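You operate a simulated robot arm through the tools that you are given. There is no shell and no other tool. Be economical: measure what you need, move in short steps, check, and stop when the job is done.

You run a simulated two-armed robot. Do the job below in one go: nothing can be reset, and whatever is moved stays where it is left.

Task
Run the orange wire end over the back groove of the upper wheel to the white holder.
Fine: feed knob at FREE while you draw wire, at HOLD again after; nose home in the holder. Where these are worked on the way, their far stop is far enough and under half their travel is too little: feed knob.

Only the result counts: the job must be done as asked and must still hold three seconds after the hand-in. Knocking over, shifting, dropping, spilling or breaking anything else fails it.

Robot
Two 7-joint arms with two-finger parallel grippers on one trunk, hanging from a carriage that runs on a gantry, over the field with the corners [-222.4, 107.5], [-221.9, -20.5], [8.1, -19.7], [7.6, 108.3] (x, y) and turns from -358 to 329 degrees about z. Base frame: it is fixed where the carriage stands at the start and does not move with it; the origin is on the floor, on the carriage's upright axis, x ahead of it, y to its left, z up; the surface under the hand at the start is at about z = 20.6. Lengths are in cm, angles in degrees, forces in N, time in s.
The left shoulder is at the start at [4, 17.3, 152.6], the right one opposite. Each reaches about 89.1 cm from its shoulder. Places, roughly: feed knob [100, -30, 60]; hold white [90, 20, 100]; orange wire end (2x2x12 cm) [90, -20, 70]. Payload 3.43 kg a hand.
The tool frame of a hand sits at the grasp point between the pads (the TCP): z along the fingers, y along the line on which they close. The tips reach 3 cm beyond it. Largest opening 9.4 cm; finger width 2.8, thickness 1; the body of the gripper, 5 by 9.6 cm, starts 5.5 cm behind the TCP.
Orientation is that of the tool frame in the base frame, as a unit quaternion [x, y, z, w]. With the fingers straight down and closing along the base's y, the tool's x points along the base's -x, its y along +y and its z along -z.

Tools
- The arms move only by the tool nudge_tool. It takes "left_plan", "right_plan" or both (then of equal length, played together; a hand with none holds still); each is a list of rows, each an object (a shift or turn left out is 0, a gripper value left out holds the last) with "travel": the shift along the base's x, y, z in cm, a list of three; "rot": the turn, a rotation vector about the base's x, y, z in degrees, a list of three; "grip": the gripper command, from -1 (shut) to 1 (fully open), values between in proportion. In form: [{"travel": [tx, ty, tz], "rot": [ax, ay, az], "grip": grip}, ...]. A call has 1 to 12 rows; each row is the pose to reach, as a shift and turn from the pose commanded when the call began. Rows are played at 5 a second. More than 5 cm and 8.6 degrees between two rows, or a gripper value outside its range, and nothing of the call is played. A pose out of reach is approached as far as the arm can. The call stops where the force on the tool passes 40 N (or 10 N more than at its start, if that is more) or the arm is blocked; 0.2 s more then pass. The fingers move at their own pace (about 7.2 cm/s each) and stop on an object; they squeeze with about 22 N. The grip force told is the motor's: it shows also when the fingers shut on nothing. Time passes only in rows, and 0.2 s behind the last, so rows that repeat a pose let the fingers close. The reply holds the time, the measured pose of the TCP, the force on the tool along the base axes, the opening and the grip force, in the units named above and with some noise, with the torque about the TCP (base axes, N m) and any sound that the robot's microphone picked up.
- Cameras (640 x 400 px; columns grow to the right, rows downward): "scene" is now at [22.25, -1.8, 179.96]; the picture's right is [-0.28, -0.96, 0.00], its down [-0.85, 0.25, -0.47] and it looks along [0.45, -0.13, -0.88] (base axes); focal length 257 px, centre (320, 200). "left" rides on the left gripper at [7.6, -1.4, -10.3] in its tool frame; the picture's right is [0.18, 0.98, 0.00], its down [-0.75, 0.14, -0.64] and it looks along [-0.63, 0.12, 0.77] (tool axes); focal length 243 px, centre (320, 200). "right" rides on the right gripper at [7.6, 1.4, -10.2] in its tool frame; the picture's right is [-0.18, 0.98, 0.00], its down [-0.75, -0.14, -0.64] and it looks along [-0.63, -0.12, 0.77] (tool axes); focal length 243 px, centre (320, 200). There is no depth. A picture from a camera that has moved, and an enlarged one, comes with that camera's place and axes in the base frame and with its lens.
- camera(camera): a new picture of that camera. The clock stands still meanwhile.
- raise_lower(by): slides the trunk up (or, below 0, down) by that many cm; the arms and the scene camera ride with it, the base frame stays. It gives what a move gives, with no picture.
- base_move(legs): drives the robot by 1 to 6 legs, each [ahead, left, turn to the left] in cm, cm and degrees, along the robot's own axes; the way and the turn of a leg run together, so that a leg with both is an arc; at most 150 cm and 180 degrees a leg. The arms and the cameras ride along, it lands a little off, and it stops where it bumps. It keeps to its track: a leg is cut to what the track allows. It gives what a move gives.
- head_to(pan, tilt): turns the head with the scene camera to pan (to the left, within 86 degrees either way) and tilt (down, from -29 to 69), counted from straight ahead of the robot. It gives what a move gives.
- inspect(camera, box): a new picture of the part [left, top, right, bottom] of that camera's present view, enlarged. The clock stands still meanwhile.
- hand_in(): hands the job in; it is judged then, once.

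Work in short steps. Places have to be worked out from the pictures, the camera data and where the tool is seen: move nearer, look again, correct. Check each grasp and each placing, and mend what went wrong. You have 120 turns and 88 pictures in all, those below and enlarged ones among them. Open the grippers and draw the arms clear of the work before you hand the job in, unless the task says otherwise; then end with one line.

The tools are called after ">>>" as a command line: name --argument value ..., lists and objects as JSON in quotes. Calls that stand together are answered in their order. nudge_tool: Moves the arms, as the interface text tells. Its arguments: {"type":"object","properties":{"left_plan":{"type":"array","items":{"type":"object","properties":{"travel":{"type":"array","items":{"type":"number"}},"rot":{"type":"array","items":{"type":"number"}},"grip":{"type":"number"}}}},"right_plan":{"type":"array","items":{"type":"object","properties":{"travel":{"type":"array","items":{"type":"number"}},"rot":{"type":"array","items":{"type":"number"}},"grip":{"type":"number"}}}}},"required":[]} The other tools are called the same way: raise_lower (by) slides the trunk up or down; base_move (legs) drives the base; head_to (pan, tilt) turns the head that bears the scene camera; camera (camera) takes a picture; inspect (camera, box) takes an enlarged picture of a part of a camera's view; hand_in () hands the job in.

At the start:

```text
clock: 0.0
left_tool_pos: [44.8, 16.44, 112.49]
left_orientation: [-0.021, 0.999, -0.008, 0.041]
left_force: [60.7, -199.8, -263.1]
left_torque: [24.97, -18.19, 19.59]
left_opening: 9.35
left_grasp_force: 0.2
right_tool_pos: [54.93, -30.51, 112.56]
right_orientation: [0.001, 0.999, -0.005, 0.046]
right_force: [101.9, 3.4, -261.7]
right_torque: [-3.76, -12.75, -1.65]
right_opening: 9.39
right_grasp_force: 0.1
trunk travel left (down, up): [-67.9, 10.2]
robot x, y, heading: [0.14, -0.07, 0.1]
head pan, tilt: [-16.4, 62.0]
```

scene: 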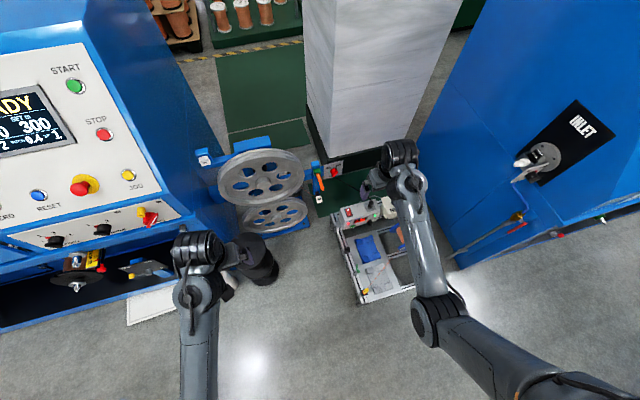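
right: 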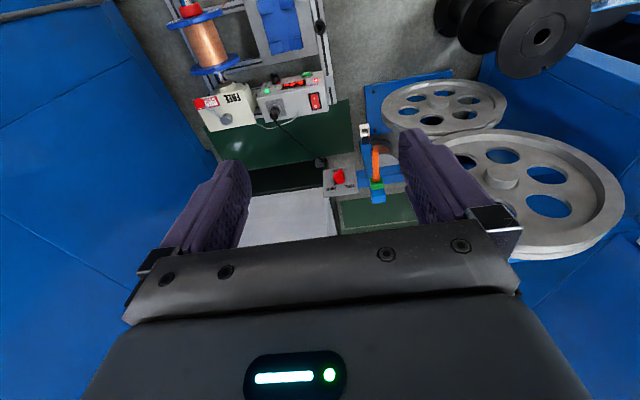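
left: 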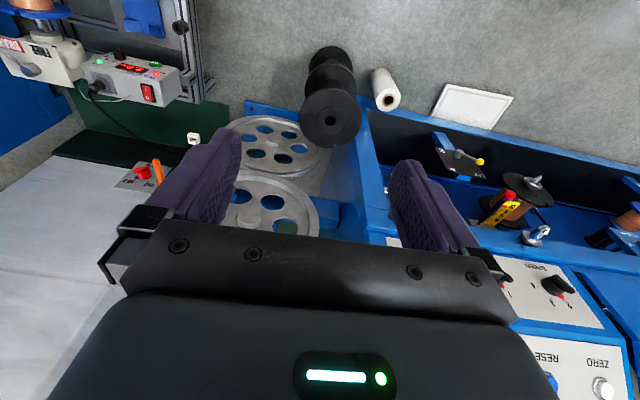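

I see two wheels, an orange piece and a red knob near the middle. I'll enlarge the scene view before moving.

>>> inspect --camera "scene" --box '[180, 110, 430, 310]'

>>> inspect --camera "right" --box '[180, 60, 640, 260]'

```text
2.00 times, centred on (305, 210) of scene
camera zoom: at [22.25, -1.8, 179.96], right [-0.28, -0.96, 0.0], down [-0.85, 0.25, -0.47], along [0.45, -0.13, -0.88], focal length 514 px, centre (350, 180)
```

zoom: 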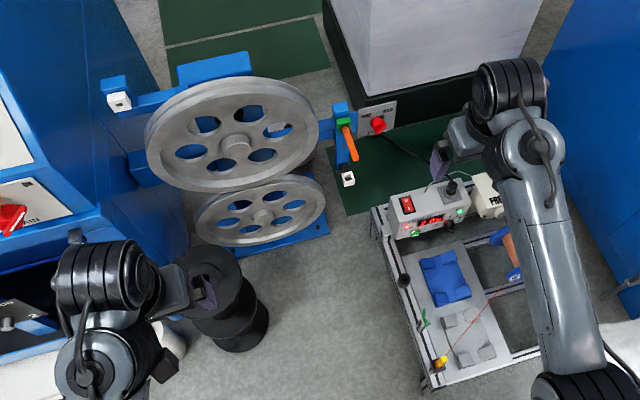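

```text
1.39 times, centred on (410, 160) of right
camera zoom: at [46.31, -29.0, 122.08], right [0.18, 0.98, 0.01], down [0.69, -0.13, 0.71], along [0.7, -0.13, -0.7], focal length 338 px, centre (195, 256)
```

zoom: 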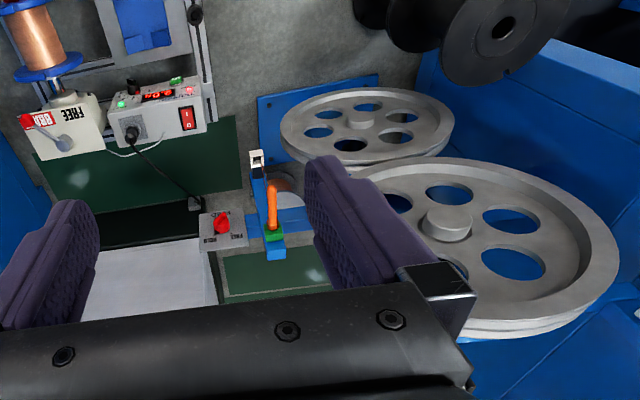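

The two wheels look stacked, with the upper hub at about (89.6, 6, 80) and facing me. The knob and wire end are on the right, and a white block is at upper left. I'll lower the trunk a bit, tip the head up and look again.

>>> raise_lower --by -20

>>> head_to --pan 0 --tilt 40

>>> inspect --camera "scene" --box '[160, 50, 480, 250]'

```text
clock: 2.2
left_tool_pos: [45.04, 16.42, 92.65]
left_orientation: [-0.027, 0.998, -0.01, 0.047]
left_force: [23.4, -91.6, -104.4]
left_torque: [11.37, -7.44, 9.12]
left_opening: 9.43
left_grasp_force: 0.1
right_tool_pos: [55.2, -30.6, 92.55]
right_orientation: [0.001, 0.999, -0.006, 0.052]
right_force: [46.2, 1.3, -117.7]
right_torque: [-1.79, -5.79, -0.78]
right_opening: 9.41
right_grasp_force: 0.1
trunk travel left (down, up): [-47.9, 30.2]
robot x, y, heading: [-0.37, 0.2, -0.2]
head pan, tilt: [-16.4, 62.0]
```

```text
clock: 3.0
left_tool_pos: [45.0, 16.32, 92.66]
left_orientation: [-0.027, 0.998, -0.01, 0.047]
left_force: [24.0, -92.0, -104.4]
left_torque: [11.39, -7.47, 9.12]
left_opening: 9.4
left_grasp_force: 0.1
right_tool_pos: [55.32, -30.63, 92.56]
right_orientation: [0.001, 0.999, -0.006, 0.053]
right_force: [47.5, 0.5, -117.5]
right_torque: [-1.71, -5.77, -0.73]
right_opening: 9.41
right_grasp_force: 0.0
trunk travel left (down, up): [-47.9, 30.2]
robot x, y, heading: [-0.03, 0.13, -0.0]
head pan, tilt: [0.0, 40.0]
```

```text
2.00 times, centred on (320, 150) of scene
camera zoom: at [24.58, 0.0, 162.85], right [0.0, -1.0, 0.0], down [-0.64, 0.0, -0.77], along [0.77, 0.0, -0.64], focal length 514 px, centre (320, 300)
```

zoom: 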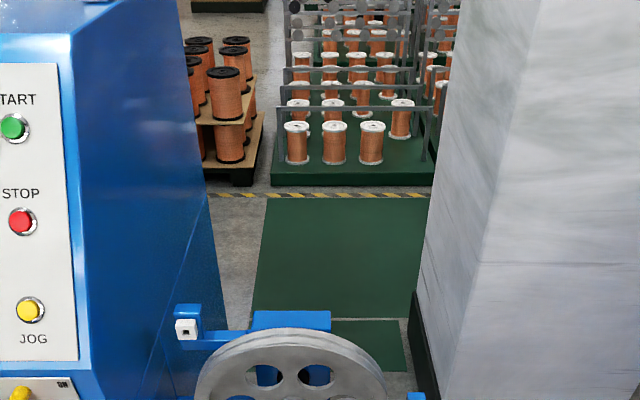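

The white block sits on a blue bracket above and left of the wheel. I'll enlarge both the holder and the right-hand side.

>>> inspect --camera "scene" --box '[230, 190, 330, 250]'

>>> inspect --camera "scene" --box '[220, 190, 460, 340]'

>>> camera --camera "right"

>>> camera --camera "left"

```text
6.40 times, centred on (280, 220) of scene
camera zoom: at [24.58, 0.0, 162.85], right [0.0, -1.0, 0.0], down [-0.64, 0.0, -0.77], along [0.77, 0.0, -0.64], focal length 1644 px, centre (576, 72)
```

zoom: 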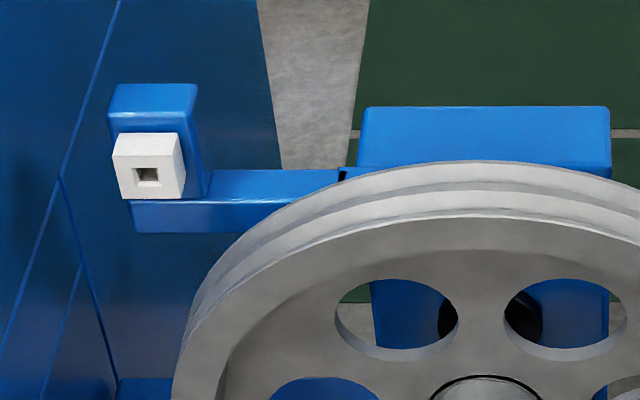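

```text
2.67 times, centred on (340, 265) of scene
camera zoom: at [24.58, 0.0, 162.85], right [0.0, -1.0, 0.0], down [-0.64, 0.0, -0.77], along [0.77, 0.0, -0.64], focal length 685 px, centre (267, 27)
```

zoom: 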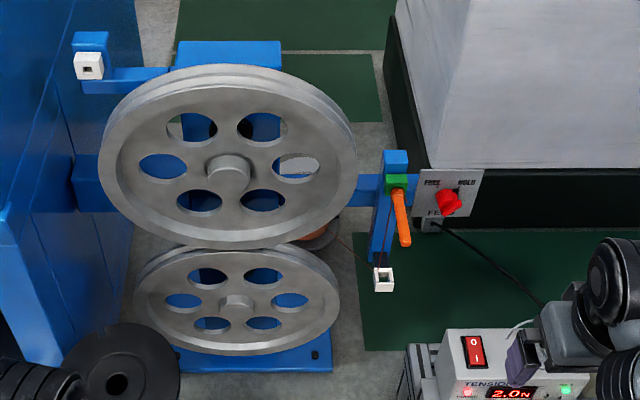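

```text
79 pictures are left
camera right: at [46.44, -29.02, 101.98], right [0.18, 0.98, 0.01], down [0.68, -0.13, 0.72], along [0.71, -0.13, -0.69], focal length 243 px, centre (320, 200)
```

right: 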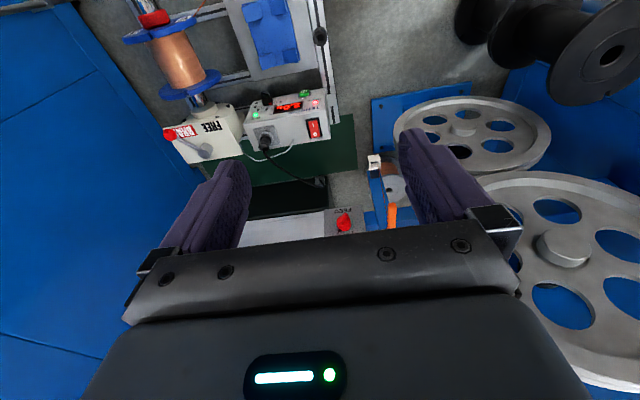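

```text
78 pictures are left
camera left: at [36.51, 14.63, 102.07], right [-0.24, 0.97, -0.04], down [0.68, 0.19, 0.71], along [0.69, 0.14, -0.71], focal length 243 px, centre (320, 200)
```

left: 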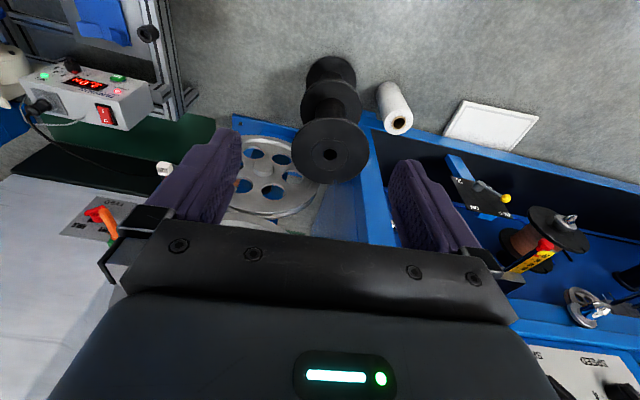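

I need detail on the wire end and knob, so I'll enlarge that area.

>>> inspect --camera "scene" --box '[340, 235, 410, 305]'

>>> inspect --camera "right" --box '[310, 140, 430, 240]'

```text
5.71 times, centred on (375, 270) of scene
camera zoom: at [24.58, 0.0, 162.85], right [0.0, -1.0, 0.0], down [-0.64, 0.0, -0.77], along [0.77, 0.0, -0.64], focal length 1468 px, centre (6, -200)
```

zoom: 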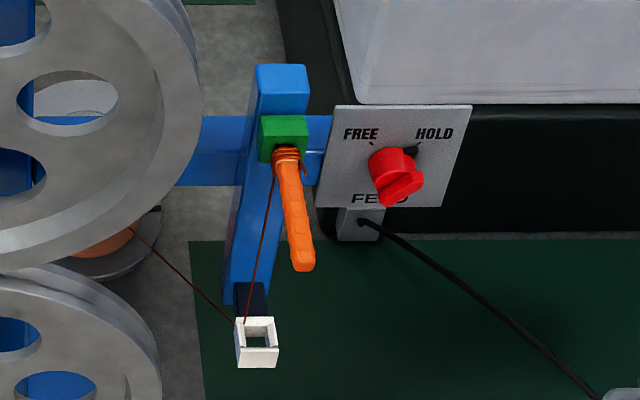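

```text
4.00 times, centred on (370, 190) of right
camera zoom: at [46.44, -29.02, 101.98], right [0.18, 0.98, 0.01], down [0.68, -0.13, 0.72], along [0.71, -0.13, -0.69], focal length 970 px, centre (120, 240)
```

zoom: 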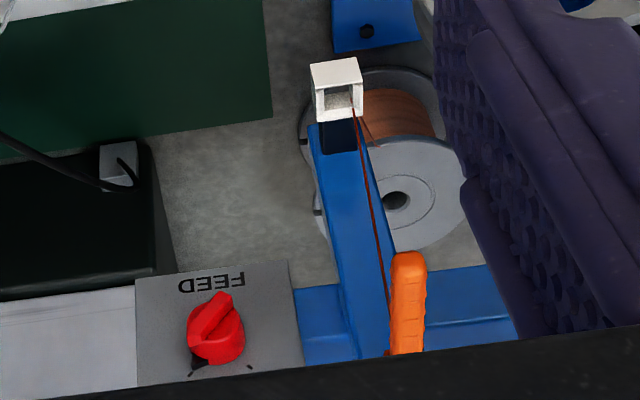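

The wire end lies along x, about x 84–94, y −21.4, z 69.7, with its nose in a green socket. The knob is near (97.5, −32, 62), turned to HOLD, and the holder is near (94, 25, 97). I plan to shift the base forward and right, using the right arm for the knob and the left for the wire, but first I'll check the clearance on the right side.

>>> head_to --pan -60 --tilt 45

>>> camera --camera "scene"

>>> head_to --pan 50 --tilt 50

>>> camera --camera "scene"

```text
clock: 4.3
left_tool_pos: [44.97, 16.26, 92.65]
left_orientation: [-0.028, 0.999, -0.009, 0.046]
left_force: [24.5, -91.3, -104.3]
left_torque: [11.4, -7.44, 9.19]
left_opening: 9.41
left_grasp_force: 0.0
right_tool_pos: [55.14, -30.63, 92.6]
right_orientation: [0.0, 0.999, -0.006, 0.053]
right_force: [47.8, 3.3, -117.2]
right_torque: [-1.84, -5.74, -0.9]
right_opening: 9.39
right_grasp_force: 0.1
trunk travel left (down, up): [-47.9, 30.2]
robot x, y, heading: [-0.02, 0.1, 0.1]
head pan, tilt: [-60.0, 45.0]
```

```text
75 pictures are left
camera scene: at [20.15, -7.03, 162.13], right [-0.87, -0.5, 0.0], down [-0.35, 0.61, -0.71], along [0.35, -0.61, -0.71], focal length 257 px, centre (320, 200)
```

scene: 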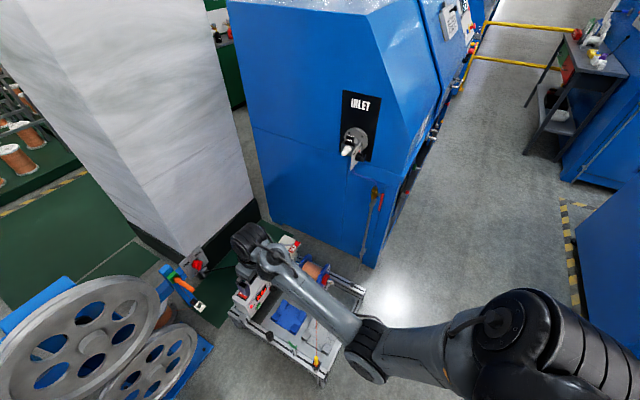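

```text
clock: 6.2
left_tool_pos: [44.99, 16.38, 92.55]
left_orientation: [-0.027, 0.999, -0.01, 0.046]
left_force: [23.5, -91.2, -104.3]
left_torque: [11.43, -7.41, 9.13]
left_opening: 9.38
left_grasp_force: 0.0
right_tool_pos: [55.17, -30.6, 92.53]
right_orientation: [0.001, 0.999, -0.006, 0.053]
right_force: [48.0, 2.2, -117.7]
right_torque: [-1.8, -5.77, -0.8]
right_opening: 9.41
right_grasp_force: 0.1
trunk travel left (down, up): [-47.9, 30.2]
robot x, y, heading: [-0.01, 0.31, -0.4]
head pan, tilt: [50.0, 50.0]
```

```text
74 pictures are left
camera scene: at [21.03, 5.91, 161.44], right [0.77, -0.64, 0.0], down [-0.49, -0.59, -0.64], along [0.41, 0.49, -0.77], focal length 257 px, centre (320, 200)
```

scene: 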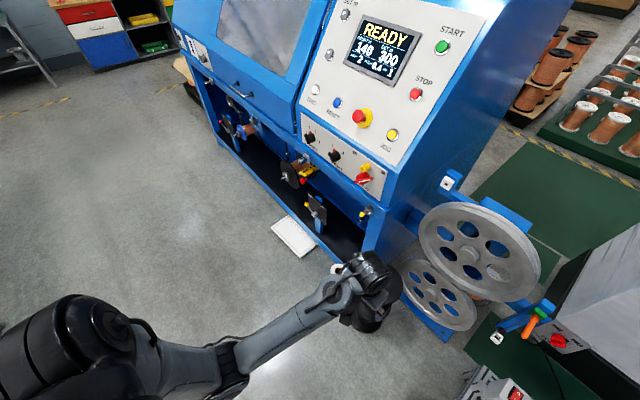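

The right side has plenty of room. I'll drive ahead 8 and right 12.

>>> base_move --legs '[[0, -12, 0], [7.8, 0, 0]]'

>>> head_to --pan -5 --tilt 55

>>> camera --camera "scene"

```text
clock: 8.1
left_tool_pos: [52.89, 4.24, 92.7]
left_orientation: [-0.027, 0.998, -0.01, 0.047]
left_force: [24.0, -91.4, -103.8]
left_torque: [11.37, -7.51, 9.12]
left_opening: 9.4
left_grasp_force: 0.0
right_tool_pos: [63.05, -42.74, 92.58]
right_orientation: [0.001, 0.999, -0.006, 0.053]
right_force: [47.6, 3.0, -117.0]
right_torque: [-1.77, -5.82, -0.86]
right_opening: 9.42
right_grasp_force: 0.1
trunk travel left (down, up): [-47.9, 30.2]
robot x, y, heading: [7.81, -11.45, -0.0]
head pan, tilt: [50.0, 50.0]
```

```text
clock: 9.3
left_tool_pos: [52.73, 4.2, 92.66]
left_orientation: [-0.029, 0.998, -0.011, 0.049]
left_force: [13.6, -46.7, -55.1]
left_torque: [5.91, -3.84, 4.73]
left_opening: 9.38
left_grasp_force: 0.0
right_tool_pos: [63.1, -42.58, 92.52]
right_orientation: [0.0, 0.998, -0.006, 0.055]
right_force: [24.5, 1.5, -58.6]
right_torque: [-1.06, -2.9, -0.49]
right_opening: 9.39
right_grasp_force: 0.1
trunk travel left (down, up): [-47.9, 30.2]
robot x, y, heading: [7.97, -12.12, 0.2]
head pan, tilt: [-5.0, 55.0]
```

```text
73 pictures are left
camera scene: at [31.02, -12.72, 160.79], right [-0.09, -1.0, 0.0], down [-0.82, 0.07, -0.57], along [0.57, -0.05, -0.82], focal length 257 px, centre (320, 200)
```

scene: 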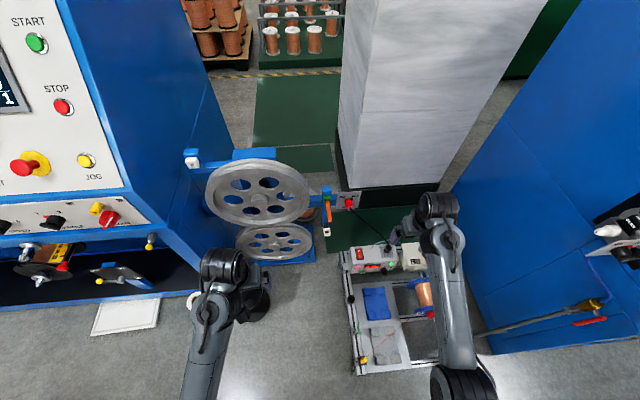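

Both hands are in free space. I'll swing both grippers from pointing down to pointing ahead (+x), about −84° around y.

>>> nudge_tool --right_plan '[{"rot": [0, -8, 0], "grip": 1}, {"rot": [0, -16, 0]}, {"rot": [0, -24, 0]}, {"rot": [0, -32, 0]}, {"rot": [0, -40, 0]}, {"rot": [0, -48, 0]}, {"rot": [0, -56, 0]}, {"rot": [0, -64, 0]}, {"rot": [0, -72, 0]}, {"rot": [0, -80, 0]}, {"rot": [0, -83.7, 0]}]' --left_plan '[{"rot": [0, -8, 0], "grip": 1}, {"rot": [0, -16, 0]}, {"rot": [0, -24, 0]}, {"rot": [0, -32, 0]}, {"rot": [0, -40, 0]}, {"rot": [0, -48, 0]}, {"rot": [0, -56, 0]}, {"rot": [0, -64, 0]}, {"rot": [0, -72, 0]}, {"rot": [0, -80, 0]}, {"rot": [0, -84.4, 0]}]'

```text
clock: 11.7
left_tool_pos: [52.7, 4.27, 92.59]
left_orientation: [-0.014, 0.708, -0.026, 0.706]
left_force: [0.1, 0.3, -0.6]
left_torque: [-0.01, 0.05, 0.0]
left_opening: 9.41
left_grasp_force: 0.1
right_tool_pos: [62.89, -42.71, 92.57]
right_orientation: [0.005, 0.708, -0.004, 0.706]
right_force: [0.8, 0.1, 0.6]
right_torque: [-0.04, -0.01, 0.03]
right_opening: 9.39
right_grasp_force: 0.0
trunk travel left (down, up): [-47.9, 30.2]
robot x, y, heading: [7.41, -11.98, 0.3]
head pan, tilt: [-5.0, 55.0]
```

Both hands now point along +x. I'll raise them 15 cm with the arms, then drop the trunk 45 cm for reach.

>>> nudge_tool --right_plan '[{"travel": [0, 0, 4]}, {"travel": [0, 0, 8]}, {"travel": [0, 2, 12]}, {"travel": [0, 4, 16]}]' --left_plan '[{"travel": [0, 0, 4], "rot": [1.7, 0, 0]}, {"travel": [0, 0, 8], "rot": [3.4, 0, 0]}, {"travel": [0, 0, 12], "rot": [3.4, 0, 0]}, {"travel": [0, 0, 16], "rot": [3.4, 0, 0]}]'

>>> raise_lower --by -45

>>> head_to --pan 0 --tilt 30

>>> camera --camera "scene"

>>> camera --camera "right"

>>> camera --camera "left"

```text
clock: 12.7
left_tool_pos: [52.63, 4.2, 108.67]
left_orientation: [0.008, 0.709, -0.005, 0.705]
left_force: [0.2, 0.4, -0.7]
left_torque: [0.03, 0.03, 0.05]
left_opening: 9.36
left_grasp_force: 0.0
right_tool_pos: [63.0, -38.63, 108.5]
right_orientation: [0.003, 0.709, -0.003, 0.705]
right_force: [-0.3, 0.0, 0.3]
right_torque: [-0.01, -0.02, 0.02]
right_opening: 9.38
right_grasp_force: 0.0
trunk travel left (down, up): [-47.9, 30.2]
robot x, y, heading: [7.86, -11.99, -0.0]
head pan, tilt: [-5.0, 55.0]
```

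```text
refused: -45 is not a number from -40 to 40
```

```text
clock: 13.6
left_tool_pos: [52.65, 4.28, 108.58]
left_orientation: [0.007, 0.71, -0.004, 0.704]
left_force: [-0.5, -0.1, 0.3]
left_torque: [0.02, 0.01, 0.03]
left_opening: 9.37
left_grasp_force: 0.1
right_tool_pos: [62.91, -38.68, 108.35]
right_orientation: [0.004, 0.709, -0.004, 0.705]
right_force: [0.3, 0.7, -0.1]
right_torque: [0.0, -0.04, -0.01]
right_opening: 9.41
right_grasp_force: 0.0
trunk travel left (down, up): [-47.9, 30.2]
robot x, y, heading: [7.77, -11.9, -0.1]
head pan, tilt: [0.0, 30.0]
```

```text
72 pictures are left
camera scene: at [32.88, -12.1, 164.39], right [0.0, -1.0, 0.0], down [-0.5, 0.0, -0.87], along [0.87, 0.0, -0.5], focal length 257 px, centre (320, 200)
```

scene: 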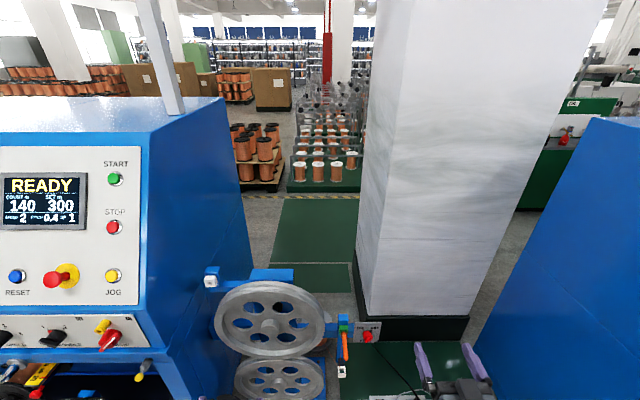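

```text
71 pictures are left
camera right: at [52.57, -37.07, 100.92], right [0.01, 0.98, 0.18], down [-0.64, -0.13, 0.76], along [0.77, -0.13, 0.63], focal length 243 px, centre (320, 200)
```

right: 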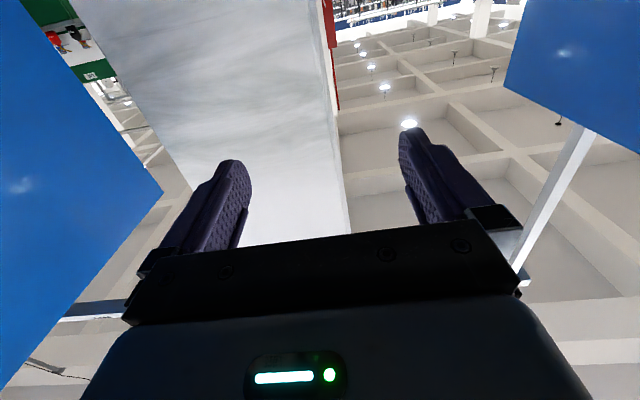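

```text
70 pictures are left
camera left: at [42.34, 2.91, 100.95], right [0.02, 0.98, -0.18], down [-0.64, 0.15, 0.76], along [0.77, 0.1, 0.63], focal length 243 px, centre (320, 200)
```

left: 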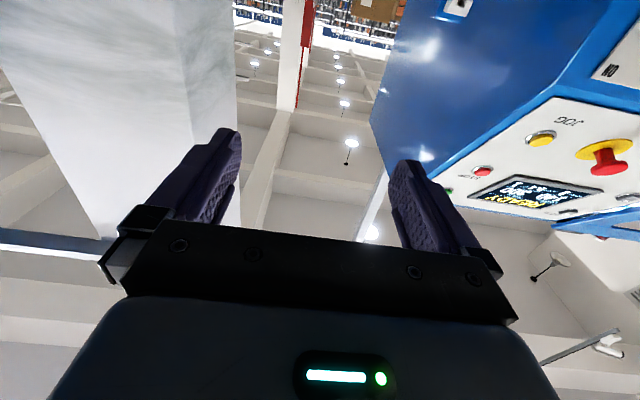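

The hand cameras look up, so I'll rely on the scene camera. The trunk limit is 40 per call, so I'll lower in two moves.

>>> raise_lower --by -30

>>> raise_lower --by -15

>>> head_to --pan -15 --tilt 35

>>> camera --camera "scene"

>>> inspect --camera "scene" --box '[220, 140, 380, 240]'

```text
clock: 16.6
left_tool_pos: [52.66, 4.13, 78.63]
left_orientation: [0.007, 0.709, -0.005, 0.705]
left_force: [0.2, -0.4, 0.4]
left_torque: [0.0, 0.02, -0.03]
left_opening: 9.4
left_grasp_force: 0.1
right_tool_pos: [62.92, -38.65, 78.45]
right_orientation: [0.005, 0.709, -0.005, 0.705]
right_force: [0.3, 0.4, -0.7]
right_torque: [0.02, -0.01, 0.02]
right_opening: 9.41
right_grasp_force: 0.1
trunk travel left (down, up): [-17.9, 60.2]
robot x, y, heading: [7.82, -11.7, 0.2]
head pan, tilt: [0.0, 30.0]
```

```text
clock: 18.4
left_tool_pos: [52.65, 4.27, 63.69]
left_orientation: [0.008, 0.709, -0.005, 0.705]
left_force: [-0.2, -0.9, 0.1]
left_torque: [0.0, 0.0, 0.01]
left_opening: 9.38
left_grasp_force: 0.1
right_tool_pos: [62.96, -38.54, 63.49]
right_orientation: [0.004, 0.709, -0.003, 0.706]
right_force: [-0.4, -0.2, -0.7]
right_torque: [-0.01, -0.01, 0.03]
right_opening: 9.4
right_grasp_force: 0.1
trunk travel left (down, up): [-2.9, 75.2]
robot x, y, heading: [7.8, -12.01, -0.1]
head pan, tilt: [0.0, 30.0]
```

```text
clock: 19.1
left_tool_pos: [52.66, 4.12, 63.68]
left_orientation: [0.007, 0.709, -0.005, 0.705]
left_force: [-0.8, 0.3, 0.4]
left_torque: [-0.01, -0.01, -0.01]
left_opening: 9.41
left_grasp_force: 0.1
right_tool_pos: [62.88, -38.67, 63.49]
right_orientation: [0.004, 0.709, -0.004, 0.705]
right_force: [-0.3, 0.3, -0.2]
right_torque: [0.01, -0.02, 0.03]
right_opening: 9.39
right_grasp_force: 0.0
trunk travel left (down, up): [-2.9, 75.2]
robot x, y, heading: [7.66, -11.99, -0.1]
head pan, tilt: [-15.0, 35.0]
```

```text
69 pictures are left
camera scene: at [32.34, -14.37, 118.62], right [-0.26, -0.97, 0.0], down [-0.55, 0.15, -0.82], along [0.79, -0.21, -0.57], focal length 257 px, centre (320, 200)
```

scene: 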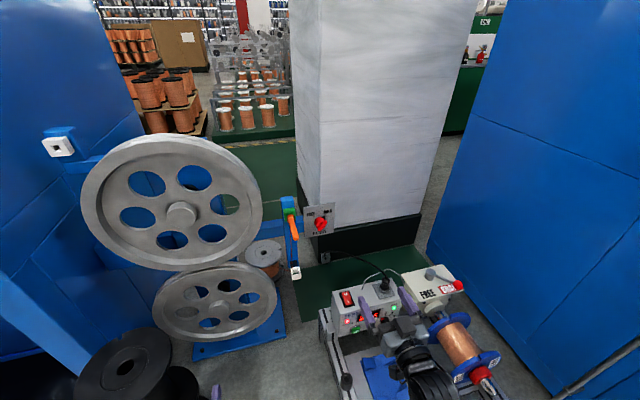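

```text
4.00 times, centred on (300, 190) of scene
camera zoom: at [32.34, -14.37, 118.62], right [-0.26, -0.97, 0.0], down [-0.55, 0.15, -0.82], along [0.79, -0.21, -0.57], focal length 1028 px, centre (400, 240)
```

zoom: 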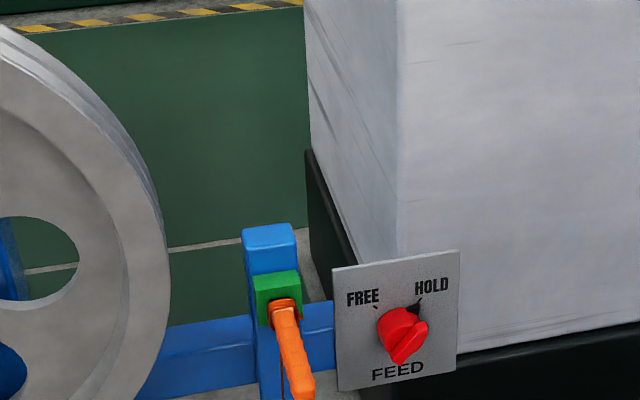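

The positions agree across views. I'll zoom in closely on the knob to read the angle of its bar.

>>> inspect --camera "scene" --box '[300, 195, 340, 240]'

```text
8.89 times, centred on (320, 218) of scene
camera zoom: at [32.34, -14.37, 118.62], right [-0.26, -0.97, 0.0], down [-0.55, 0.15, -0.82], along [0.79, -0.21, -0.57], focal length 2284 px, centre (320, 44)
```

zoom: 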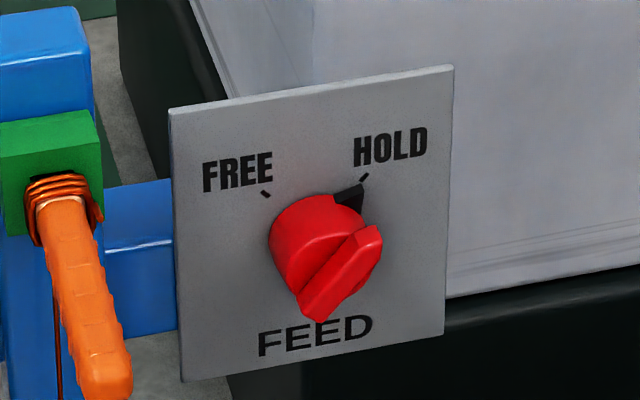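

The knob bar is centred near (96, −32, 61.8), tilted about 38° toward HOLD, with the panel at about x=99. I'll bring the right hand to a standoff at x≈88, rolled 38° with the fingers half open.

>>> nudge_tool --right_plan '[{"travel": [3, 1, 0], "rot": [5.5, 0, 0], "grip": 0.1}, {"travel": [6, 2, -0.4], "rot": [11, 0, 0]}, {"travel": [9.5, 3, -0.8], "rot": [16.5, 0, 0]}, {"travel": [13, 4.5, -1.2], "rot": [22, 0, 0]}, {"travel": [17, 5.6, -1.5], "rot": [27.5, 0, 0]}, {"travel": [21, 6.2, -1.7], "rot": [33, 0, 0]}, {"travel": [25, 6.6, -1.7], "rot": [38, 0, 0]}, {"travel": [25, 6.6, -1.7], "rot": [38, 0, 0]}]'

>>> inspect --camera "scene" --box '[270, 180, 390, 255]'

```text
clock: 20.9
left_tool_pos: [52.63, 4.13, 63.61]
left_orientation: [0.007, 0.71, -0.004, 0.704]
left_force: [0.9, 0.0, -0.1]
left_torque: [0.0, -0.02, 0.02]
left_opening: 9.39
left_grasp_force: 0.0
right_tool_pos: [87.8, -31.9, 61.79]
right_orientation: [0.234, 0.672, 0.228, 0.665]
right_force: [-0.6, 0.1, -0.2]
right_torque: [0.0, -0.02, 0.02]
right_opening: 5.19
right_grasp_force: 0.1
trunk travel left (down, up): [-2.9, 75.2]
robot x, y, heading: [7.43, -12.46, -0.0]
head pan, tilt: [-15.0, 35.0]
```

```text
5.33 times, centred on (330, 218) of scene
camera zoom: at [32.26, -14.38, 118.6], right [-0.26, -0.97, 0.0], down [-0.55, 0.15, -0.82], along [0.79, -0.21, -0.57], focal length 1370 px, centre (267, 107)
```

zoom: 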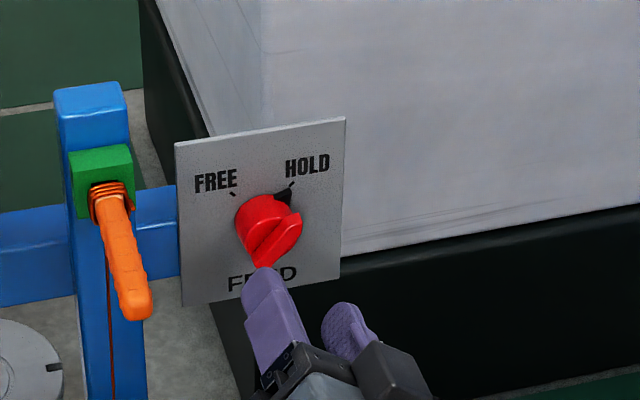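

It's aligned and the tips are at about x=91. I'll advance 3 cm, then 2.5 more, and look.

>>> nudge_tool --right_plan '[{"travel": [1.5, 0, 0]}, {"travel": [3, 0, 0]}, {"travel": [4.2, 0, 0]}, {"travel": [5.4, 0, 0]}]'

>>> inspect --camera "scene" --box '[290, 185, 370, 240]'

```text
clock: 21.9
left_tool_pos: [52.77, 4.07, 63.7]
left_orientation: [0.008, 0.708, -0.006, 0.706]
left_force: [-0.4, 0.2, 0.2]
left_torque: [-0.04, 0.02, -0.02]
left_opening: 9.39
left_grasp_force: 0.1
right_tool_pos: [93.47, -32.01, 61.93]
right_orientation: [0.233, 0.671, 0.228, 0.666]
right_force: [0.3, -0.6, 0.5]
right_torque: [0.03, 0.02, -0.05]
right_opening: 5.17
right_grasp_force: 0.0
trunk travel left (down, up): [-2.9, 75.2]
robot x, y, heading: [7.8, -11.71, 0.0]
head pan, tilt: [-15.0, 35.0]
```

```text
7.27 times, centred on (330, 212) of scene
camera zoom: at [32.45, -14.39, 118.64], right [-0.26, -0.97, 0.0], down [-0.55, 0.15, -0.82], along [0.79, -0.21, -0.57], focal length 1869 px, centre (247, 109)
```

zoom: 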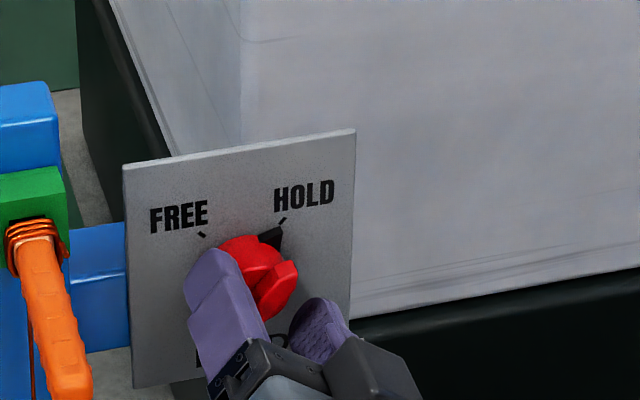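

The fingers straddle the bar. I'll advance 0.8 cm and close.

>>> nudge_tool --right_plan '[{"travel": [0.8, 0, 0]}, {"travel": [0.8, 0, 0], "grip": -1}, {"travel": [0.8, 0, 0], "grip": -1}, {"travel": [0.8, 0, 0], "grip": -1}, {"travel": [0.8, 0, 0], "grip": -1}]'

>>> inspect --camera "scene" --box '[290, 185, 370, 240]'

```text
clock: 23.1
left_tool_pos: [52.6, 4.47, 63.75]
left_orientation: [0.007, 0.709, -0.004, 0.705]
left_force: [-0.5, 0.1, -0.2]
left_torque: [-0.02, -0.03, -0.01]
left_opening: 9.43
left_grasp_force: 0.1
right_tool_pos: [94.06, -31.67, 61.88]
right_orientation: [0.233, 0.67, 0.228, 0.666]
right_force: [-9.0, 7.2, 13.2]
right_torque: [-0.06, -0.18, 0.55]
right_opening: 3.63
right_grasp_force: 44.8
trunk travel left (down, up): [-2.9, 75.2]
robot x, y, heading: [7.71, -12.45, -0.1]
head pan, tilt: [-15.0, 35.0]
```

```text
7.27 times, centred on (330, 212) of scene
camera zoom: at [32.31, -14.25, 118.62], right [-0.26, -0.97, 0.0], down [-0.55, 0.15, -0.82], along [0.79, -0.21, -0.57], focal length 1869 px, centre (247, 109)
```

zoom: 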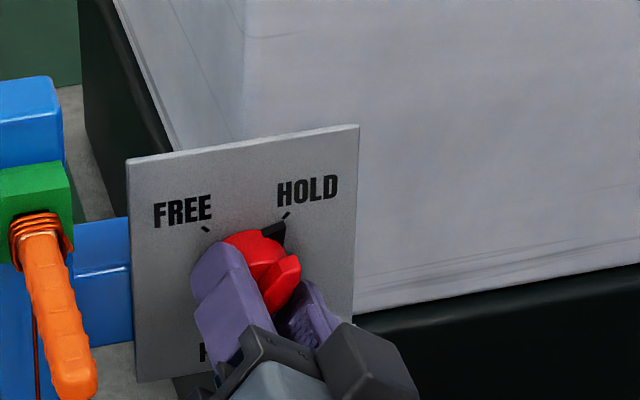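

The opening of 3.6 cm means I've caught the round base, not the bar. I'll reopen, back off 1.2 cm and close on the bar for a positive grip.

>>> nudge_tool --right_plan '[{"travel": [0, 0, 0], "grip": 0.1}, {"travel": [0, 0, 0], "grip": 0.1}, {"travel": [-1.2, 0, 0]}, {"travel": [-1.2, 0, 0], "grip": -1}, {"travel": [-1.2, 0, 0]}, {"travel": [-1.2, 0, 0]}, {"travel": [-1.2, 0, 0]}]'

>>> inspect --camera "scene" --box '[290, 185, 370, 240]'

```text
clock: 24.8
left_tool_pos: [52.56, 4.36, 63.63]
left_orientation: [0.007, 0.709, -0.005, 0.705]
left_force: [-0.3, 0.6, -0.2]
left_torque: [-0.01, 0.0, 0.01]
left_opening: 9.39
left_grasp_force: 0.2
right_tool_pos: [92.95, -31.62, 62.01]
right_orientation: [0.234, 0.67, 0.228, 0.666]
right_force: [-7.7, 7.5, 13.7]
right_torque: [-0.04, -0.05, 0.71]
right_opening: 3.45
right_grasp_force: 45.3
trunk travel left (down, up): [-2.9, 75.2]
robot x, y, heading: [7.64, -12.34, -0.1]
head pan, tilt: [-15.0, 35.0]
```

```text
7.27 times, centred on (330, 212) of scene
camera zoom: at [32.32, -14.24, 118.62], right [-0.26, -0.97, 0.0], down [-0.55, 0.15, -0.82], along [0.79, -0.21, -0.57], focal length 1869 px, centre (247, 109)
```

zoom: 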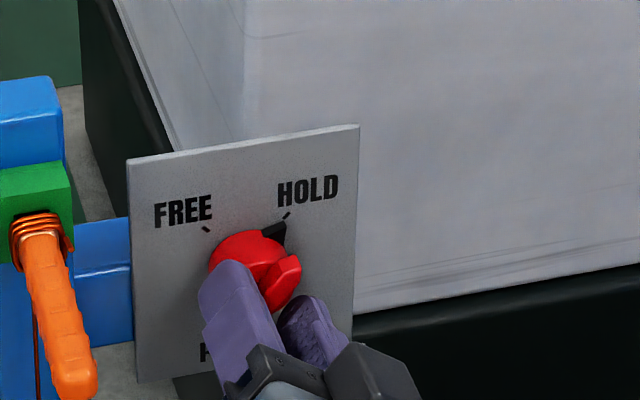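

I'm still on the tapered base, with a slight off-centre push. I'll back off 1 cm more, recentre up-left and close again.

>>> nudge_tool --right_plan '[{"travel": [0, 0, 0], "grip": 0.1}, {"travel": [0, 0, 0], "grip": 0.1}, {"travel": [-1.1, 0.3, 0.4]}, {"travel": [-1.1, 0.3, 0.4], "grip": -1}, {"travel": [-1.1, 0.3, 0.4]}, {"travel": [-1.1, 0.3, 0.4]}, {"travel": [-1.1, 0.3, 0.4]}]'

>>> inspect --camera "scene" --box '[290, 185, 370, 240]'

```text
clock: 26.4
left_tool_pos: [52.68, 4.2, 63.58]
left_orientation: [0.007, 0.709, -0.005, 0.705]
left_force: [0.1, -0.2, -0.7]
left_torque: [0.01, 0.05, -0.01]
left_opening: 9.41
left_grasp_force: 0.2
right_tool_pos: [91.73, -31.87, 62.08]
right_orientation: [0.234, 0.672, 0.226, 0.665]
right_force: [-1.2, -0.9, -3.8]
right_torque: [0.03, -0.03, -0.09]
right_opening: 1.06
right_grasp_force: 44.5
trunk travel left (down, up): [-2.9, 75.2]
robot x, y, heading: [7.6, -11.99, 0.0]
head pan, tilt: [-15.0, 35.0]
```

```text
7.27 times, centred on (330, 212) of scene
camera zoom: at [32.29, -14.39, 118.6], right [-0.26, -0.97, 0.0], down [-0.55, 0.15, -0.82], along [0.79, -0.21, -0.57], focal length 1869 px, centre (247, 109)
```

zoom: 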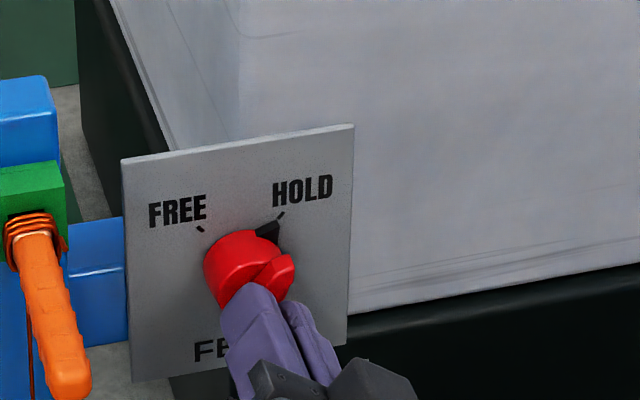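

The opening of 1.06 cm means I have the bar. I'll turn CCW (about −x) 42° first and watch the torque.

>>> nudge_tool --right_plan '[{"rot": [-7, 0, 0]}, {"rot": [-14, 0, 0]}, {"rot": [-21, 0, 0]}, {"rot": [-28, 0, 0]}, {"rot": [-35, 0, 0]}, {"rot": [-42, 0, 0]}]'

>>> inspect --camera "scene" --box '[290, 185, 370, 240]'

```text
clock: 27.8
left_tool_pos: [52.57, 4.17, 63.56]
left_orientation: [0.007, 0.709, -0.005, 0.705]
left_force: [-0.5, 0.3, -0.7]
left_torque: [-0.04, 0.0, -0.01]
left_opening: 9.39
left_grasp_force: 0.0
right_tool_pos: [91.73, -31.69, 62.02]
right_orientation: [-0.022, 0.709, -0.03, 0.704]
right_force: [2.2, -3.1, -11.4]
right_torque: [0.03, -0.86, 0.11]
right_opening: 1.06
right_grasp_force: 44.9
trunk travel left (down, up): [-2.9, 75.2]
robot x, y, heading: [7.51, -12.18, -0.0]
head pan, tilt: [-15.0, 35.0]
```

```text
7.27 times, centred on (330, 212) of scene
camera zoom: at [32.3, -14.41, 118.6], right [-0.26, -0.97, 0.0], down [-0.55, 0.15, -0.82], along [0.79, -0.21, -0.57], focal length 1869 px, centre (247, 109)
```

zoom: 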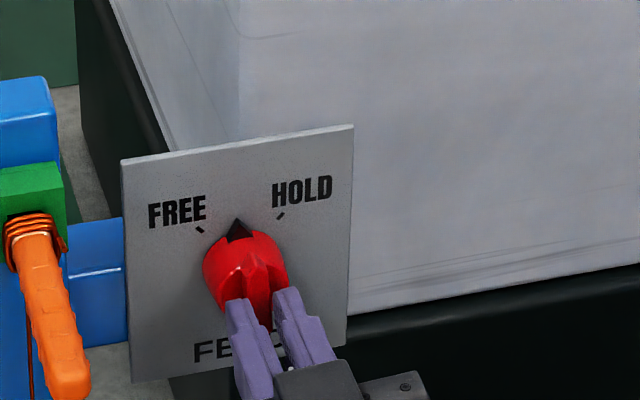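

The knob follows and its pointer is near vertical. I'll continue another 42° toward the FREE stop, easing z down 0.3.

>>> nudge_tool --right_plan '[{"rot": [-7, 0, 0], "travel": [0, 0, -0.2]}, {"rot": [-14, 0, 0], "travel": [0, 0, -0.3]}, {"rot": [-21, 0, 0], "travel": [0, 0, -0.3]}, {"rot": [-28, 0, 0], "travel": [0, 0, -0.3]}, {"rot": [-35, 0, 0], "travel": [0, 0, -0.3]}, {"rot": [-42, 0, 0], "travel": [0, 0, -0.3]}]'

>>> inspect --camera "scene" --box '[290, 185, 370, 240]'

```text
clock: 29.1
left_tool_pos: [52.67, 4.12, 63.5]
left_orientation: [0.008, 0.709, -0.005, 0.705]
left_force: [-0.3, 0.4, -0.4]
left_torque: [0.02, 0.02, 0.0]
left_opening: 9.39
left_grasp_force: 0.1
right_tool_pos: [91.78, -31.79, 61.94]
right_orientation: [-0.271, 0.65, -0.281, 0.652]
right_force: [-5.5, -3.1, 4.7]
right_torque: [1.6, -0.55, 0.24]
right_opening: 1.3
right_grasp_force: 45.0
trunk travel left (down, up): [-2.9, 75.2]
robot x, y, heading: [7.92, -12.2, -0.1]
head pan, tilt: [-15.0, 35.0]
```

```text
7.27 times, centred on (330, 212) of scene
camera zoom: at [32.29, -14.41, 118.61], right [-0.26, -0.97, 0.0], down [-0.55, 0.15, -0.82], along [0.79, -0.21, -0.57], focal length 1869 px, centre (247, 109)
```

zoom: 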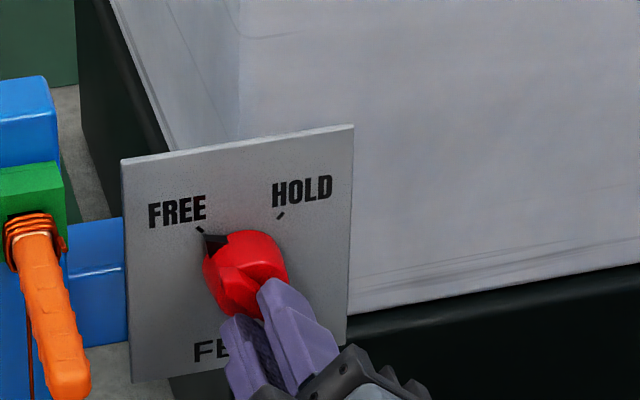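

The pointer is at FREE and against its stop, with torque up. I'll release, retreat the right hand and check the knob.

>>> nudge_tool --right_plan '[{"travel": [0, 0, 0], "rot": [2, 0, 0], "grip": 0}, {"travel": [0, 0, 0], "rot": [2, 0, 0], "grip": 0}, {"travel": [-4, 0, 0], "rot": [2, 0, 0]}, {"travel": [-8, 0, 0], "rot": [2, 0, 0]}, {"travel": [-12, -3, -1], "rot": [2, 0, 0]}, {"travel": [-16, -6, -2], "rot": [2, 0, 0]}, {"travel": [-20, -9, -3], "rot": [2, 0, 0]}]'

>>> head_to --pan -3 --tilt 30

>>> camera --camera "scene"

>>> inspect --camera "scene" --box '[150, 120, 310, 220]'

>>> inspect --camera "scene" --box '[320, 180, 420, 280]'

```text
refused: row 5 steps farther than a row can; nothing moved
```

```text
clock: 29.9
left_tool_pos: [52.68, 4.12, 63.65]
left_orientation: [0.007, 0.709, -0.006, 0.705]
left_force: [-0.1, -0.1, -0.3]
left_torque: [0.0, -0.04, -0.03]
left_opening: 9.4
left_grasp_force: 0.0
right_tool_pos: [91.76, -31.8, 62.02]
right_orientation: [-0.271, 0.65, -0.281, 0.652]
right_force: [-7.9, -3.1, 9.8]
right_torque: [1.32, -0.04, -0.21]
right_opening: 1.32
right_grasp_force: 45.2
trunk travel left (down, up): [-2.9, 75.2]
robot x, y, heading: [7.56, -12.16, -0.2]
head pan, tilt: [-3.0, 30.0]
```

```text
59 pictures are left
camera scene: at [32.81, -12.62, 119.39], right [-0.05, -1.0, 0.0], down [-0.5, 0.03, -0.87], along [0.86, -0.05, -0.5], focal length 257 px, centre (320, 200)
```

scene: 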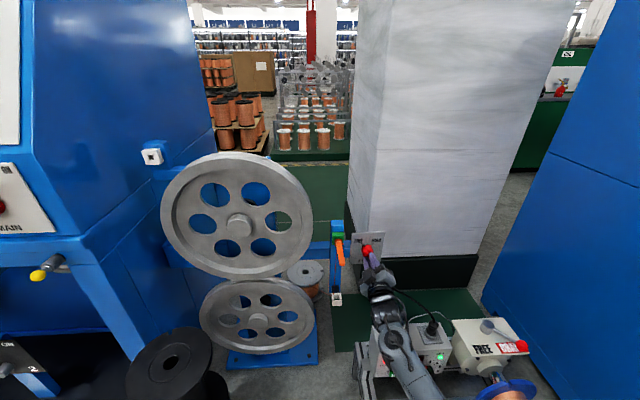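

```text
4.00 times, centred on (230, 170) of scene
camera zoom: at [32.81, -12.62, 119.39], right [-0.05, -1.0, 0.0], down [-0.5, 0.03, -0.87], along [0.86, -0.05, -0.5], focal length 1028 px, centre (680, 320)
```

zoom: 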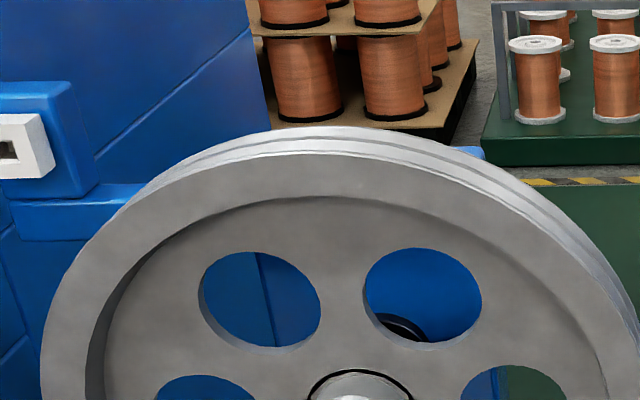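

```text
4.00 times, centred on (370, 230) of scene
camera zoom: at [32.81, -12.62, 119.39], right [-0.05, -1.0, 0.0], down [-0.5, 0.03, -0.87], along [0.86, -0.05, -0.5], focal length 1028 px, centre (120, 80)
```

zoom: 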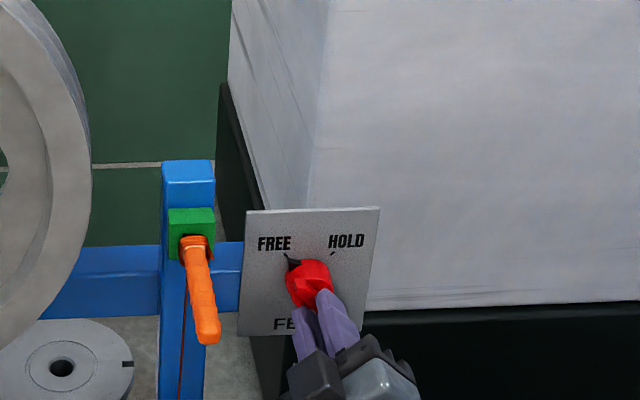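

The retreat was refused because one step was too big. I'll retry it with smaller steps.

>>> nudge_tool --right_plan '[{"rot": [2, 0, 0], "grip": 0}, {"rot": [2, 0, 0], "grip": 0}, {"travel": [-4, 0, 0], "rot": [2, 0, 0]}, {"travel": [-8, 0, 0], "rot": [2, 0, 0]}, {"travel": [-11.5, -2.5, -1], "rot": [2, 0, 0]}, {"travel": [-15, -5, -2], "rot": [2, 0, 0]}, {"travel": [-18.5, -7.5, -3], "rot": [2, 0, 0]}, {"travel": [-22, -10, -4], "rot": [2, 0, 0]}]'

>>> inspect --camera "scene" --box '[310, 200, 390, 300]'

>>> inspect --camera "scene" --box '[130, 135, 230, 185]'

```text
clock: 31.7
left_tool_pos: [52.5, 4.01, 63.56]
left_orientation: [0.007, 0.71, -0.005, 0.705]
left_force: [-0.5, -0.8, -0.2]
left_torque: [0.01, -0.01, 0.02]
left_opening: 9.38
left_grasp_force: 0.2
right_tool_pos: [69.51, -41.81, 57.77]
right_orientation: [-0.26, 0.656, -0.269, 0.655]
right_force: [0.1, -0.9, 0.3]
right_torque: [-0.03, 0.02, 0.01]
right_opening: 4.72
right_grasp_force: 0.0
trunk travel left (down, up): [-2.9, 75.2]
robot x, y, heading: [7.58, -12.08, -0.2]
head pan, tilt: [-3.0, 30.0]
```

```text
4.00 times, centred on (350, 250) of scene
camera zoom: at [32.72, -12.68, 119.36], right [-0.05, -1.0, 0.0], down [-0.5, 0.03, -0.87], along [0.86, -0.05, -0.5], focal length 1028 px, centre (200, 0)
```

zoom: 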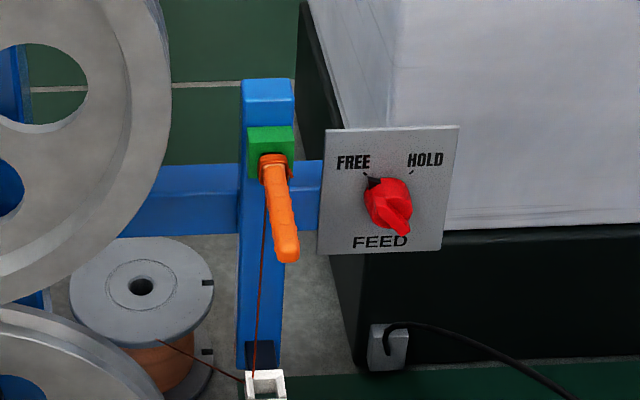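

```text
6.40 times, centred on (180, 160) of scene
camera zoom: at [32.72, -12.68, 119.36], right [-0.05, -1.0, 0.0], down [-0.5, 0.03, -0.87], along [0.86, -0.05, -0.5], focal length 1644 px, centre (1216, 456)
```

zoom: 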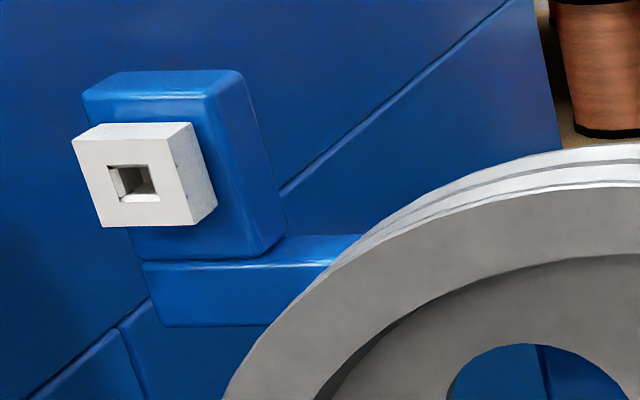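

The knob stays at FREE, and the holder hole works out at about (93.1, 24.5, 97.7). I'll zoom in on the top of the wheel to find the grooves.

>>> inspect --camera "scene" --box '[216, 145, 256, 170]'

>>> inspect --camera "scene" --box '[285, 160, 325, 260]'

```text
16.00 times, centred on (236, 158) of scene
camera zoom: at [32.72, -12.68, 119.36], right [-0.05, -1.0, 0.0], down [-0.5, 0.03, -0.87], along [0.86, -0.05, -0.5], focal length 4111 px, centre (1664, 880)
```

zoom: 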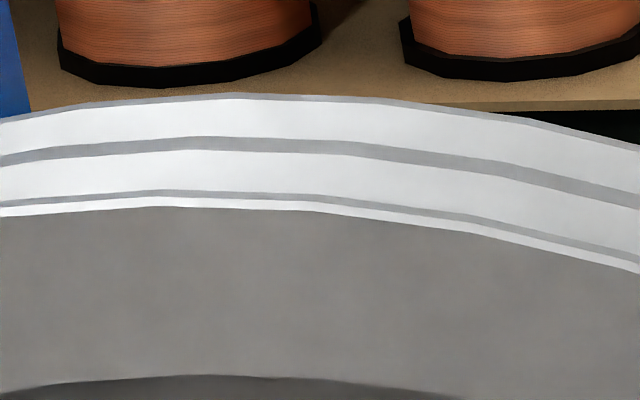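

```text
4.00 times, centred on (305, 210) of scene
camera zoom: at [32.72, -12.68, 119.36], right [-0.05, -1.0, 0.0], down [-0.5, 0.03, -0.87], along [0.86, -0.05, -0.5], focal length 1028 px, centre (380, 160)
```

zoom: 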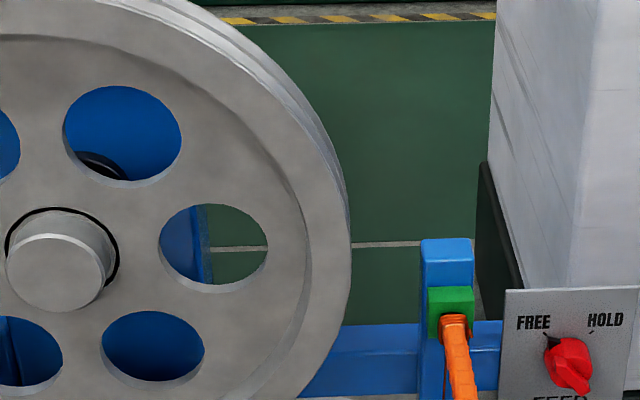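

The rim has two grooves, and the back one is centred near x≈93.5 with the top at z≈98. Now I'll bring the left hand to a standoff behind the wire handle at (77, −21.3, 69.7), half open.

>>> nudge_tool --left_plan '[{"travel": [2, -3.5, 1], "grip": 0.1}, {"travel": [4, -7, 2]}, {"travel": [6.5, -10.5, 3]}, {"travel": [9, -14, 4]}, {"travel": [12, -17.5, 5]}, {"travel": [15, -21, 5.5]}, {"travel": [18.5, -23.5, 6]}, {"travel": [22, -25.4, 6.1]}, {"travel": [24.4, -25.4, 6.1]}]'

>>> inspect --camera "scene" --box '[280, 200, 400, 290]'

```text
clock: 33.2
left_tool_pos: [69.05, -11.07, 63.08]
left_orientation: [0.063, 0.713, 0.075, 0.694]
left_force: [0.8, -0.1, -0.1]
left_torque: [0.0, 0.01, -0.02]
left_opening: 5.17
left_grasp_force: 0.1
right_tool_pos: [69.92, -41.61, 58.01]
right_orientation: [-0.261, 0.655, -0.269, 0.656]
right_force: [0.0, -1.2, -0.7]
right_torque: [0.0, 0.02, 0.03]
right_opening: 4.68
right_grasp_force: 0.0
trunk travel left (down, up): [-2.9, 75.2]
robot x, y, heading: [7.72, -12.21, 0.2]
head pan, tilt: [-3.0, 30.0]
stopped in row 7 (left hand): the arm was blocked; the commanded pose is now the measured one
```

```text
4.44 times, centred on (340, 245) of scene
camera zoom: at [33.05, -12.49, 119.44], right [-0.05, -1.0, 0.0], down [-0.5, 0.03, -0.87], along [0.87, -0.05, -0.5], focal length 1142 px, centre (231, 0)
```

zoom: 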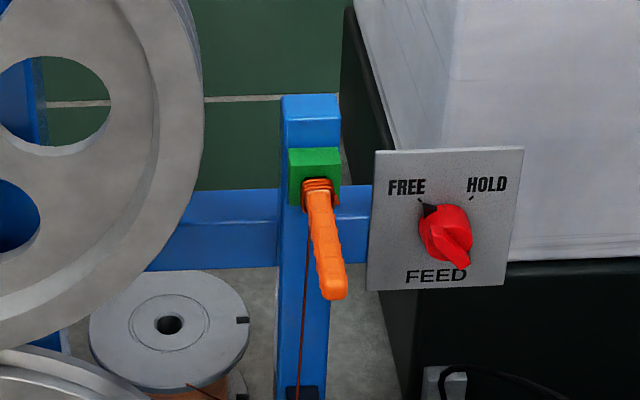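

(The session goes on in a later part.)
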